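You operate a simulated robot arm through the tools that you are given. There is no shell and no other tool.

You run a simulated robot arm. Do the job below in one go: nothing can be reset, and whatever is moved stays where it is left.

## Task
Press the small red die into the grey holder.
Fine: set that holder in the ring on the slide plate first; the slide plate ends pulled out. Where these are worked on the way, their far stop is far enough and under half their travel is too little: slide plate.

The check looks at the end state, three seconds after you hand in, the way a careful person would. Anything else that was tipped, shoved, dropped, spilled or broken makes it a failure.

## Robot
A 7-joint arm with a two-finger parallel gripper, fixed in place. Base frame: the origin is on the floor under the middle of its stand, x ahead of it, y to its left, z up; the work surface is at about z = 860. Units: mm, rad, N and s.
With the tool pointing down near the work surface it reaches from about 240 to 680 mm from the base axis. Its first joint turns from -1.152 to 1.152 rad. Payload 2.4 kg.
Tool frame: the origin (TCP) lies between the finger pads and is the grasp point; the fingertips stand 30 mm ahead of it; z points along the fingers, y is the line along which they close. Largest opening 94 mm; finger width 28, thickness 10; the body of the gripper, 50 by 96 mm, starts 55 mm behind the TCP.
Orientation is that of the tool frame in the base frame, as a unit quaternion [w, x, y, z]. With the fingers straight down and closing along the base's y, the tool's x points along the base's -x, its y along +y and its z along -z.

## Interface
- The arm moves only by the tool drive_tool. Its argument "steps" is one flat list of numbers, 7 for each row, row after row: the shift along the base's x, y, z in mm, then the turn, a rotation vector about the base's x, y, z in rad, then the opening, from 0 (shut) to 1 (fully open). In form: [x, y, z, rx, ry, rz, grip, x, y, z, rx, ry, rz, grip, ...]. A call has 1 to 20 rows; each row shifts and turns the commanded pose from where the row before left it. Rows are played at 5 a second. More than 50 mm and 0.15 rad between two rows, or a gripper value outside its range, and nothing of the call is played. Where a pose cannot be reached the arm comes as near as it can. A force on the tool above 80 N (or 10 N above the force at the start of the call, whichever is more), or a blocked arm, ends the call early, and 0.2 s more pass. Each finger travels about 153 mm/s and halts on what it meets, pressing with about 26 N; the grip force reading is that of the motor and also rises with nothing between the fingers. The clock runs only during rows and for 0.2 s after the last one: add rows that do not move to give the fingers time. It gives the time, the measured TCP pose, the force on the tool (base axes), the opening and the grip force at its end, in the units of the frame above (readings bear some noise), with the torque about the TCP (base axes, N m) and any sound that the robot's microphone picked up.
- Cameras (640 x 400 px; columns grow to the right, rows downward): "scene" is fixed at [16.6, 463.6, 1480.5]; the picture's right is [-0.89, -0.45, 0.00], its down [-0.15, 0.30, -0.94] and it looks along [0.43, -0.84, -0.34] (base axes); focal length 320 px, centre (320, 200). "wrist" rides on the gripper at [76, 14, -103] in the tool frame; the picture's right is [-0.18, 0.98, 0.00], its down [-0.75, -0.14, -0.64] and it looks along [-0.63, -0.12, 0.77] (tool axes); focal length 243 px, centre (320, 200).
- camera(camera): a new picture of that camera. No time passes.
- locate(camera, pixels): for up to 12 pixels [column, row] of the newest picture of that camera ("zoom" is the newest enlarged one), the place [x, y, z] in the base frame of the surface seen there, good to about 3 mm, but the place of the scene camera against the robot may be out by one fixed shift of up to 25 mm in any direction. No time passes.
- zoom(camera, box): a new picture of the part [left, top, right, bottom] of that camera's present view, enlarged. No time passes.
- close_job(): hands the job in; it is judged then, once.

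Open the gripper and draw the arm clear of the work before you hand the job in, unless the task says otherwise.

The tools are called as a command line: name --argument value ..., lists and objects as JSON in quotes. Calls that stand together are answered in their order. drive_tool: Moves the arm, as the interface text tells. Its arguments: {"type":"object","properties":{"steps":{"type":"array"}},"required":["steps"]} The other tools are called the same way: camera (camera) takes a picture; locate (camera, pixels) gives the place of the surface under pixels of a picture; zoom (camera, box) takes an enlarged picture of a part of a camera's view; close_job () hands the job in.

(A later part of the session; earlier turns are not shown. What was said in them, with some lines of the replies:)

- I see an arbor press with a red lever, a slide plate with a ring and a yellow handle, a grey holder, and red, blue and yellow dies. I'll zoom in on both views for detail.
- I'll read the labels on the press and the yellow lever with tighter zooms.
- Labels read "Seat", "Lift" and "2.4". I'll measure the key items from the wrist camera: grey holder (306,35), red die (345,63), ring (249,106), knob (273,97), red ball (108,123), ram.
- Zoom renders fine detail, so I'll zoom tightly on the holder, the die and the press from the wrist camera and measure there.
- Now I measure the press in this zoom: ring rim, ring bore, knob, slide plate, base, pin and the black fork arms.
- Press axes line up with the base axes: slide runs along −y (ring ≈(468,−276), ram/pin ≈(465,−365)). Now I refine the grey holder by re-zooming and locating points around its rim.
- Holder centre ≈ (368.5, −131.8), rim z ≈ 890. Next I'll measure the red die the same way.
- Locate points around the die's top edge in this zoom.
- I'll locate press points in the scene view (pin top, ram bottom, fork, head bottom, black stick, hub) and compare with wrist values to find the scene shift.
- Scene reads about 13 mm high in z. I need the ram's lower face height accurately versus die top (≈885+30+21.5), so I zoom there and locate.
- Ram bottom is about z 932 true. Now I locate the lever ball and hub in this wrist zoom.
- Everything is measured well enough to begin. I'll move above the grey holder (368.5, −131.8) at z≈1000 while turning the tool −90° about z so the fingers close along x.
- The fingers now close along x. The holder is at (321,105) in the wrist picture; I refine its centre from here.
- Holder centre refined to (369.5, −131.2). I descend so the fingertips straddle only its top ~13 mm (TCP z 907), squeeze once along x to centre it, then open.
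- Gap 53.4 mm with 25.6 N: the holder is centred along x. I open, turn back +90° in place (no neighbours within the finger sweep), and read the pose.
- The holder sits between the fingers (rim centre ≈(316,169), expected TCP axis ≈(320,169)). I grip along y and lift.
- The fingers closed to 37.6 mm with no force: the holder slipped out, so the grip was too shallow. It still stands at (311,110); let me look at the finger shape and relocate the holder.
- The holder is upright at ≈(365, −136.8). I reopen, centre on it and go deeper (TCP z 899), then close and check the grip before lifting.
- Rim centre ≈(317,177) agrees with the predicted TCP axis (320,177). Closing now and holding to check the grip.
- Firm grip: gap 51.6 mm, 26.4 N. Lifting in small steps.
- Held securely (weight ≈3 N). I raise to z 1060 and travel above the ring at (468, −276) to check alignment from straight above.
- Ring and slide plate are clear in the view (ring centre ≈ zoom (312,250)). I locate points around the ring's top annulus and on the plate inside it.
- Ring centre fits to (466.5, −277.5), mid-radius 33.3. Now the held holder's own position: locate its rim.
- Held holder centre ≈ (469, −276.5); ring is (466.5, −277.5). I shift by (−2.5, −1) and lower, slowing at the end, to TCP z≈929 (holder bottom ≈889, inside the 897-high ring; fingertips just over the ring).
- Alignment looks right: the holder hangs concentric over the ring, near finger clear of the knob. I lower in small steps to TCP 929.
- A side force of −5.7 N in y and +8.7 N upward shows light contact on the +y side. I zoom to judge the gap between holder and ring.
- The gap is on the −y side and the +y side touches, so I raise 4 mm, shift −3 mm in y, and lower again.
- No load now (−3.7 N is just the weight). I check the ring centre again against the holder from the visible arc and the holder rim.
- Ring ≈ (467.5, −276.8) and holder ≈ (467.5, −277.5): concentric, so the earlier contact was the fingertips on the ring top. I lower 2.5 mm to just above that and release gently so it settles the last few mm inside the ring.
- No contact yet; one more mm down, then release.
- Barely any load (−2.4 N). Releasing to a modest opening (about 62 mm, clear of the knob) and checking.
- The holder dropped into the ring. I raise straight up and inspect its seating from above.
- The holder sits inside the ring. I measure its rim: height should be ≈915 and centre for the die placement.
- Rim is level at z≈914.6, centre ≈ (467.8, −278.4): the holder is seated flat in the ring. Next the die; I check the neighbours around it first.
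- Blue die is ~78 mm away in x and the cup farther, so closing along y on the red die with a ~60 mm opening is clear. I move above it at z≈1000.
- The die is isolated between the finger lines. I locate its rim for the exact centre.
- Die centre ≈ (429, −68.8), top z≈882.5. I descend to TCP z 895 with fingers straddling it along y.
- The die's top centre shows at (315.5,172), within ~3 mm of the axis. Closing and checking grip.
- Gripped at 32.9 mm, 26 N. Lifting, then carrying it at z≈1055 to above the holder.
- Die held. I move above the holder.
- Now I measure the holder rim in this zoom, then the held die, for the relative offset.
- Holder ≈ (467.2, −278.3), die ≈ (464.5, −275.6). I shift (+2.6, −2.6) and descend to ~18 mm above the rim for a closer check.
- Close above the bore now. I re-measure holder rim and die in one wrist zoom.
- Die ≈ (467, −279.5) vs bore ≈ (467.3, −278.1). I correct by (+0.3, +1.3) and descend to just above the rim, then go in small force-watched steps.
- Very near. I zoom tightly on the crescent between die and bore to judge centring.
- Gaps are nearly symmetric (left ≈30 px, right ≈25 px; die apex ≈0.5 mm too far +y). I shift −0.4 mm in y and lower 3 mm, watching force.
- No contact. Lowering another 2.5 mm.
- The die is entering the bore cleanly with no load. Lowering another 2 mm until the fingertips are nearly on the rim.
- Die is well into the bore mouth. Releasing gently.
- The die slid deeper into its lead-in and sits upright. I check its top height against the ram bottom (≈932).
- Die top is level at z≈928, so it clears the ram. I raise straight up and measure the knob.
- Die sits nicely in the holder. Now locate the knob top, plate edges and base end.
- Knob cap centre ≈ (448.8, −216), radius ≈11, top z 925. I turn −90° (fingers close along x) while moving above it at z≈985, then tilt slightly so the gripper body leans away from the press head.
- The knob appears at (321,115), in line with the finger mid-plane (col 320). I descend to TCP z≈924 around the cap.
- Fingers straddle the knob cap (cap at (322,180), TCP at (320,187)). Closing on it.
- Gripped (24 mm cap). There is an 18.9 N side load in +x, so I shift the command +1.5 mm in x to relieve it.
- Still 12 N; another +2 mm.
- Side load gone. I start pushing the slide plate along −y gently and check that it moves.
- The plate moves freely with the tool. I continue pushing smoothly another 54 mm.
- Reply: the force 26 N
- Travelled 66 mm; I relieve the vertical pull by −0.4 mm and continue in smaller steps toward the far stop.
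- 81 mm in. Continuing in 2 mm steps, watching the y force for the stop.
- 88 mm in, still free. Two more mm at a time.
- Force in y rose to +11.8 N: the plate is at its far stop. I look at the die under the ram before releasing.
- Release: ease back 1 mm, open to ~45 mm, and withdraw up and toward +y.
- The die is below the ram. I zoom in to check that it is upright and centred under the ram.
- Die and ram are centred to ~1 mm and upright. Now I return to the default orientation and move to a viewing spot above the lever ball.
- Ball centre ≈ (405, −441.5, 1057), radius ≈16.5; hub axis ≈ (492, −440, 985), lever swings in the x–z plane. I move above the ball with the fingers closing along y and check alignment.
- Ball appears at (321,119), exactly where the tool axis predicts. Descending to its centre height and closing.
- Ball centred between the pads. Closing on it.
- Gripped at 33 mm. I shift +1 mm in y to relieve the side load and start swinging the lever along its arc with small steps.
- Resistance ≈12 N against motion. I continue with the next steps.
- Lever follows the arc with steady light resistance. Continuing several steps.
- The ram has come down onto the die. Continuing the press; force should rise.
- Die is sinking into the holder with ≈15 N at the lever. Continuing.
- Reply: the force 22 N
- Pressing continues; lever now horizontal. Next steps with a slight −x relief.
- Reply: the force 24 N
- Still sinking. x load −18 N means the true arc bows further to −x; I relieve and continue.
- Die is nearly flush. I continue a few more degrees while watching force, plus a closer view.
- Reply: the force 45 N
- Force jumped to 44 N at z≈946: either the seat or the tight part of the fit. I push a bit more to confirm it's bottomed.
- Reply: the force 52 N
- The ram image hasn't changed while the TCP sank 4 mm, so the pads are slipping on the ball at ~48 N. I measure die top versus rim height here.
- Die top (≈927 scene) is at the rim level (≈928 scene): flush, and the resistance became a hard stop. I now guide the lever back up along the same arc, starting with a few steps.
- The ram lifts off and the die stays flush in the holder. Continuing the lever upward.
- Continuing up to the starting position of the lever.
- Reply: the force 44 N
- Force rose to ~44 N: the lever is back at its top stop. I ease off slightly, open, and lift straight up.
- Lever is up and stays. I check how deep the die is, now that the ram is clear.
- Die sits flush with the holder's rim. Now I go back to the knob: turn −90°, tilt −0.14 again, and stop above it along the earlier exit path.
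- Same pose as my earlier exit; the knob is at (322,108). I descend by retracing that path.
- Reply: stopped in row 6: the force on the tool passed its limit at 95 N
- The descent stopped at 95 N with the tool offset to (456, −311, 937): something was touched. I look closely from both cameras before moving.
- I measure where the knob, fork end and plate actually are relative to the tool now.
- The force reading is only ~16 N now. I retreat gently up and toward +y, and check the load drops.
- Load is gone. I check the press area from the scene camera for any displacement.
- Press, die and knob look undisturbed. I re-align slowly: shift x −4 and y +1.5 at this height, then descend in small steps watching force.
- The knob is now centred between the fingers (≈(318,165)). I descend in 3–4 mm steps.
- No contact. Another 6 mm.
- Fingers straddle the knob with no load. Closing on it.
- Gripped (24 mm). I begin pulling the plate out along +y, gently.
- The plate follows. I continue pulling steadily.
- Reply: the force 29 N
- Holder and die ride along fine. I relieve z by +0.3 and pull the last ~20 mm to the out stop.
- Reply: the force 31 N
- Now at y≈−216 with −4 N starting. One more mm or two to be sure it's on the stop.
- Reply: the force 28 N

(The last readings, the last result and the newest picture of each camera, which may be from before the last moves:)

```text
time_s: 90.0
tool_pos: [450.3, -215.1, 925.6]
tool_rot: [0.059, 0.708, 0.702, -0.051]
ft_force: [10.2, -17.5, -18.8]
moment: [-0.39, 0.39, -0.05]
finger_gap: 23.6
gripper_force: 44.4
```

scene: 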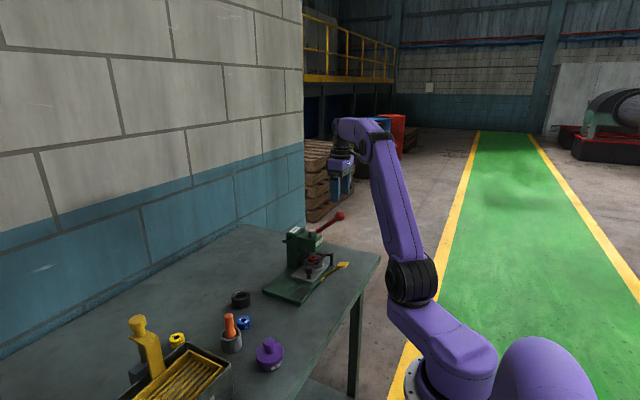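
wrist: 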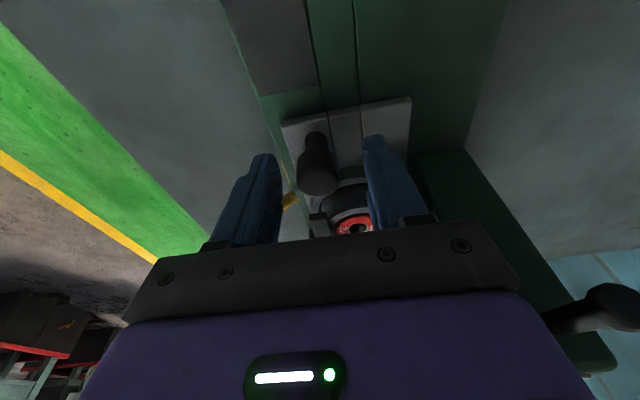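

Stop reached (−17.5 N). I ease 1 mm to unload, open, and rise straight up.

drive_tool --steps '[-0.5, -1, -0.2, 0, 0, 0, 0.1, 0, 0, 0, 0, 0, 0, 0.3, 0, 0, 0, 0, 0, 0, 0.55, 0, 0, 0, 0, 0, 0, 0.55, 0, 0, 8, 0, 0, 0, 0.55, 0, 2, 20, 0, 0, 0, 0.55, 0, 5, 35, 0, 0, 0, 0.55, 0, 5, 40, 0, 0, 0, 0.55, 0, 0, 40, 0.14, 0, 0, 0.55, 0, 0, 0, 0, 0, 0, 0.55]'

camera --camera "wrist"

zoom --camera "scene" --box '[250, 210, 360, 310]'

```text
time_s: 92.2
tool_pos: [451.2, -200.6, 1068.9]
tool_rot: [0.009, 0.708, 0.706, -0.001]
ft_force: [0.1, -0.3, -0.2]
moment: [0.01, 0.02, 0.02]
finger_gap: 51.6
gripper_force: 0.0
```

```text
taken
```

wrist: 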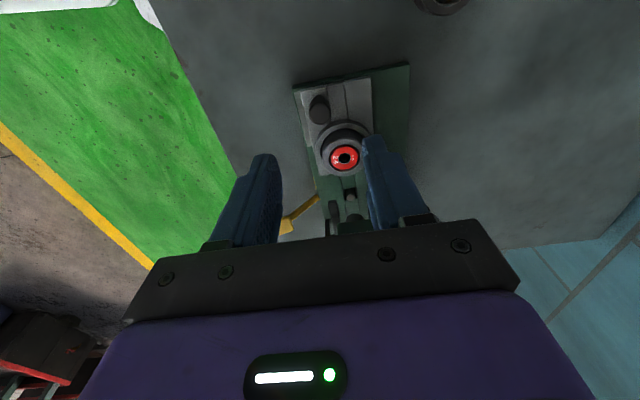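

```text
4.00 times, centred on (305, 260) of scene
```

zoom: 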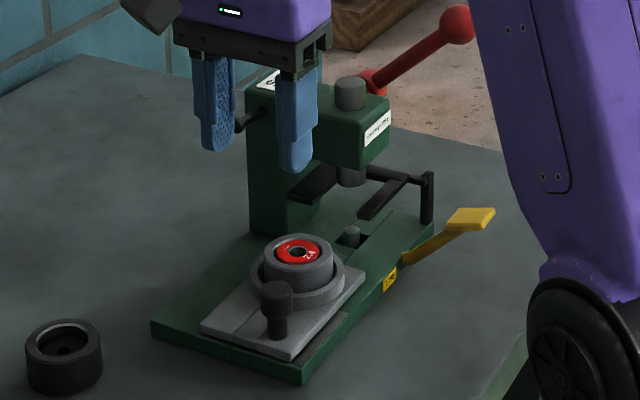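

Plate is out, die flush in the holder in the ring. I draw the arm up and away to roughly the start pose, turning back, for a final inspection.

drive_tool --steps '[-4.5, 8.2, 18, 0, 0, 0.1428, 0.7, -4.5, 8.2, 18, 0, 0, 0.1428, 0.8, -4.5, 8.2, 18, 0, 0, 0.1428, 1, -4.5, 8.2, 18, 0, 0, 0.1428, 1, -4.5, 8.2, 18, 0, 0, 0.1428, 1, -4.5, 8.2, 18, 0, 0, 0.1428, 1, -4.5, 8.2, 18, 0, 0, 0.1428, 1, -4.5, 8.2, 18, 0, 0, 0.1428, 1, -4.5, 8.2, 18, 0, 0, 0.1428, 1, -4.5, 8.2, 18, 0, 0, 0.1428, 1, -4.5, 8.2, 18, 0, 0, 0.1428, 1, 0, 0, 0, 0, 0, 0, 1, 0, 0, 0, 0, 0, 0, 1]'

camera --camera "wrist"

camera --camera "scene"

```text
time_s: 95.0
tool_pos: [400.8, -112.0, 1264.5]
tool_rot: [0.007, 0.002, 1.0, 0.006]
ft_force: [-0.6, 0.3, 0.0]
moment: [-0.01, 0.03, 0.01]
finger_gap: 93.9
gripper_force: 0.1
```

```text
taken
```

wrist: 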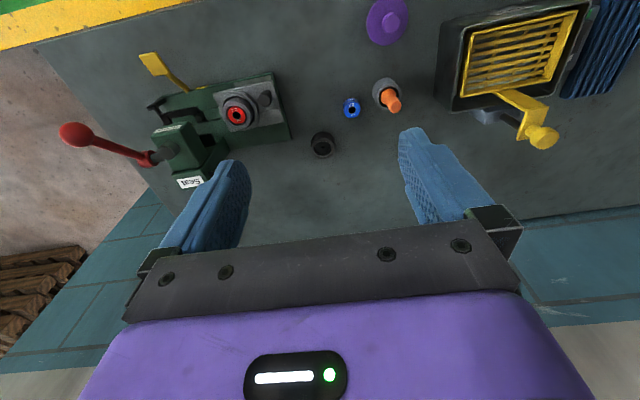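

```text
taken
```

scene: 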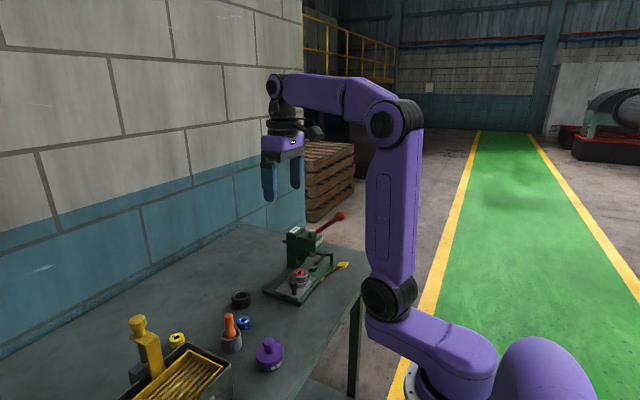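

The arm is clear. I inspect the press closely: die depth, holder seating, plate position, lever, and neighbours.

zoom --camera "wrist" --box '[205, 80, 285, 140]'

locate --camera "zoom" --pixels '[[205, 210], [290, 210], [250, 180], [250, 260], [160, 210], [335, 220], [250, 145], [255, 300], [140, 190], [460, 130], [340, 280], [120, 260]]'

zoom --camera "scene" --box '[260, 235, 350, 310]'

zoom --camera "scene" --box '[284, 260, 316, 284]'

```text
6.67 times, centred on (245, 110) of wrist
```

zoom: 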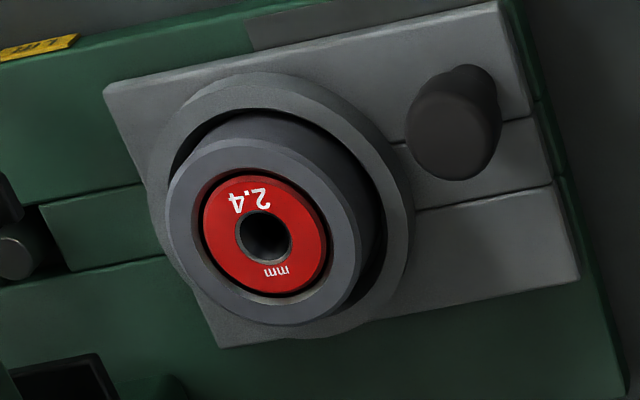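

```text
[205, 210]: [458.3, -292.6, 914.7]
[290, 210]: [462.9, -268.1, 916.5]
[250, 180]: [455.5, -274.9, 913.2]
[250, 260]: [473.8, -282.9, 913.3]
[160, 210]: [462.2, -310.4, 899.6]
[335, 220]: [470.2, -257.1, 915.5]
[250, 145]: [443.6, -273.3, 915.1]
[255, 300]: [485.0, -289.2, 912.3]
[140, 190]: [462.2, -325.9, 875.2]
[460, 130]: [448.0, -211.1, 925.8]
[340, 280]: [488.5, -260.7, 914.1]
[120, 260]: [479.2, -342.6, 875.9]
```

```text
5.33 times, centred on (305, 272) of scene
```

zoom: 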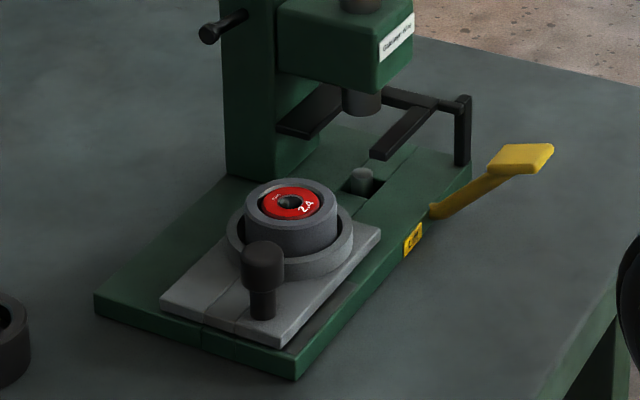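

```text
16.00 times, centred on (300, 272) of scene
```

zoom: 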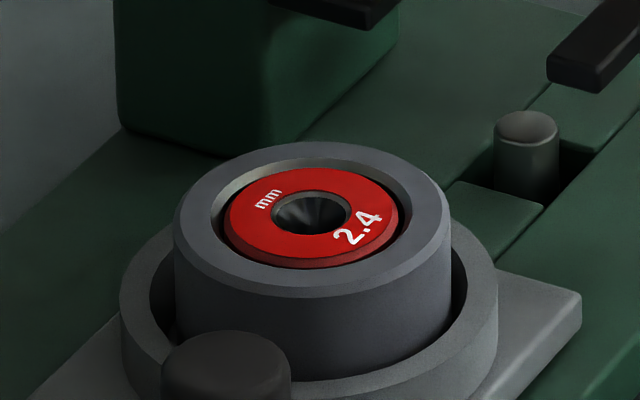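

Die and rim both read ≈914: fully seated. I compare the plate position with the initial zoom using the identical box.

zoom --camera "scene" --box '[260, 260, 340, 310]'

zoom --camera "scene" --box '[110, 280, 340, 400]'

zoom --camera "scene" --box '[220, 200, 380, 310]'

```text
8.00 times, centred on (300, 285) of scene
```

zoom: 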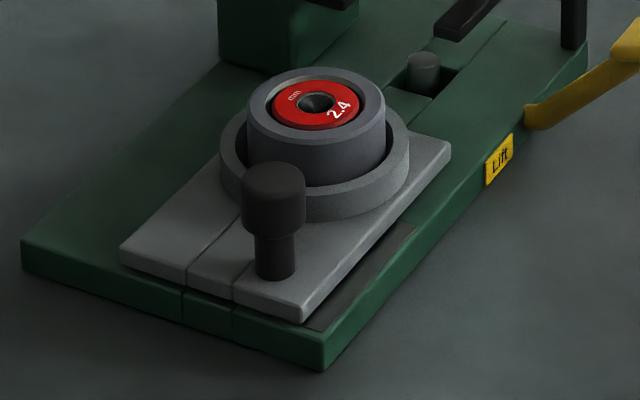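

```text
2.78 times, centred on (225, 340) of scene
```

zoom: 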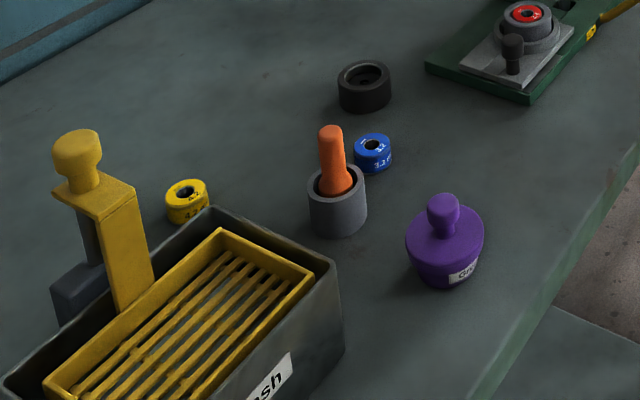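

```text
3.64 times, centred on (300, 255) of scene
```

zoom: 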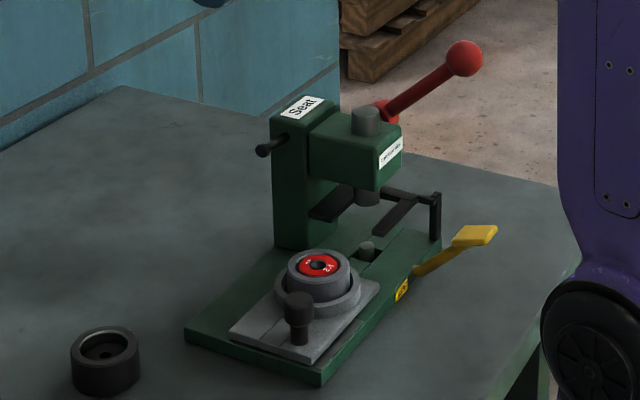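

The plate is back exactly where it was in the first picture. The lever is up, the red die is flush in the grey holder, and the holder sits flat in the ring. Nothing else has moved, the gripper is open and the arm is clear, so I'm handing in the job.

close_job

```text
The job is handed in.
```

The job is handed in. The small red die (2.4 mm) is pressed flush into the grey holder. The holder sits level in the ring on the slide plate, and the plate is pulled out to its stop.

- **Seating:** the die top and the holder rim both measure about z = 914 mm. The lever met a hard stop at the bottom of the stroke.
- **Slide plate:** I pushed it in to its far stop for pressing and pulled it back to its out stop. It matches its position in the first picture.
- **Press:** the lever is back at its top stop. I did not use the lift lever.
- **Surroundings:** the blue and yellow dies, black holder, cup, purple pot and tray look unmoved from the start.

**Bumps along the way:**
- **Holder grip:** my first grip on the holder was too shallow. It slipped and moved about 7 mm on the table, upright, before I picked it up properly.
- **Contact near the knob:** on the return to the slide plate knob the tool touched something and stopped at 95 N. I could not tell what it hit. I backed off and approached again slowly, and later pictures showed nothing displaced.
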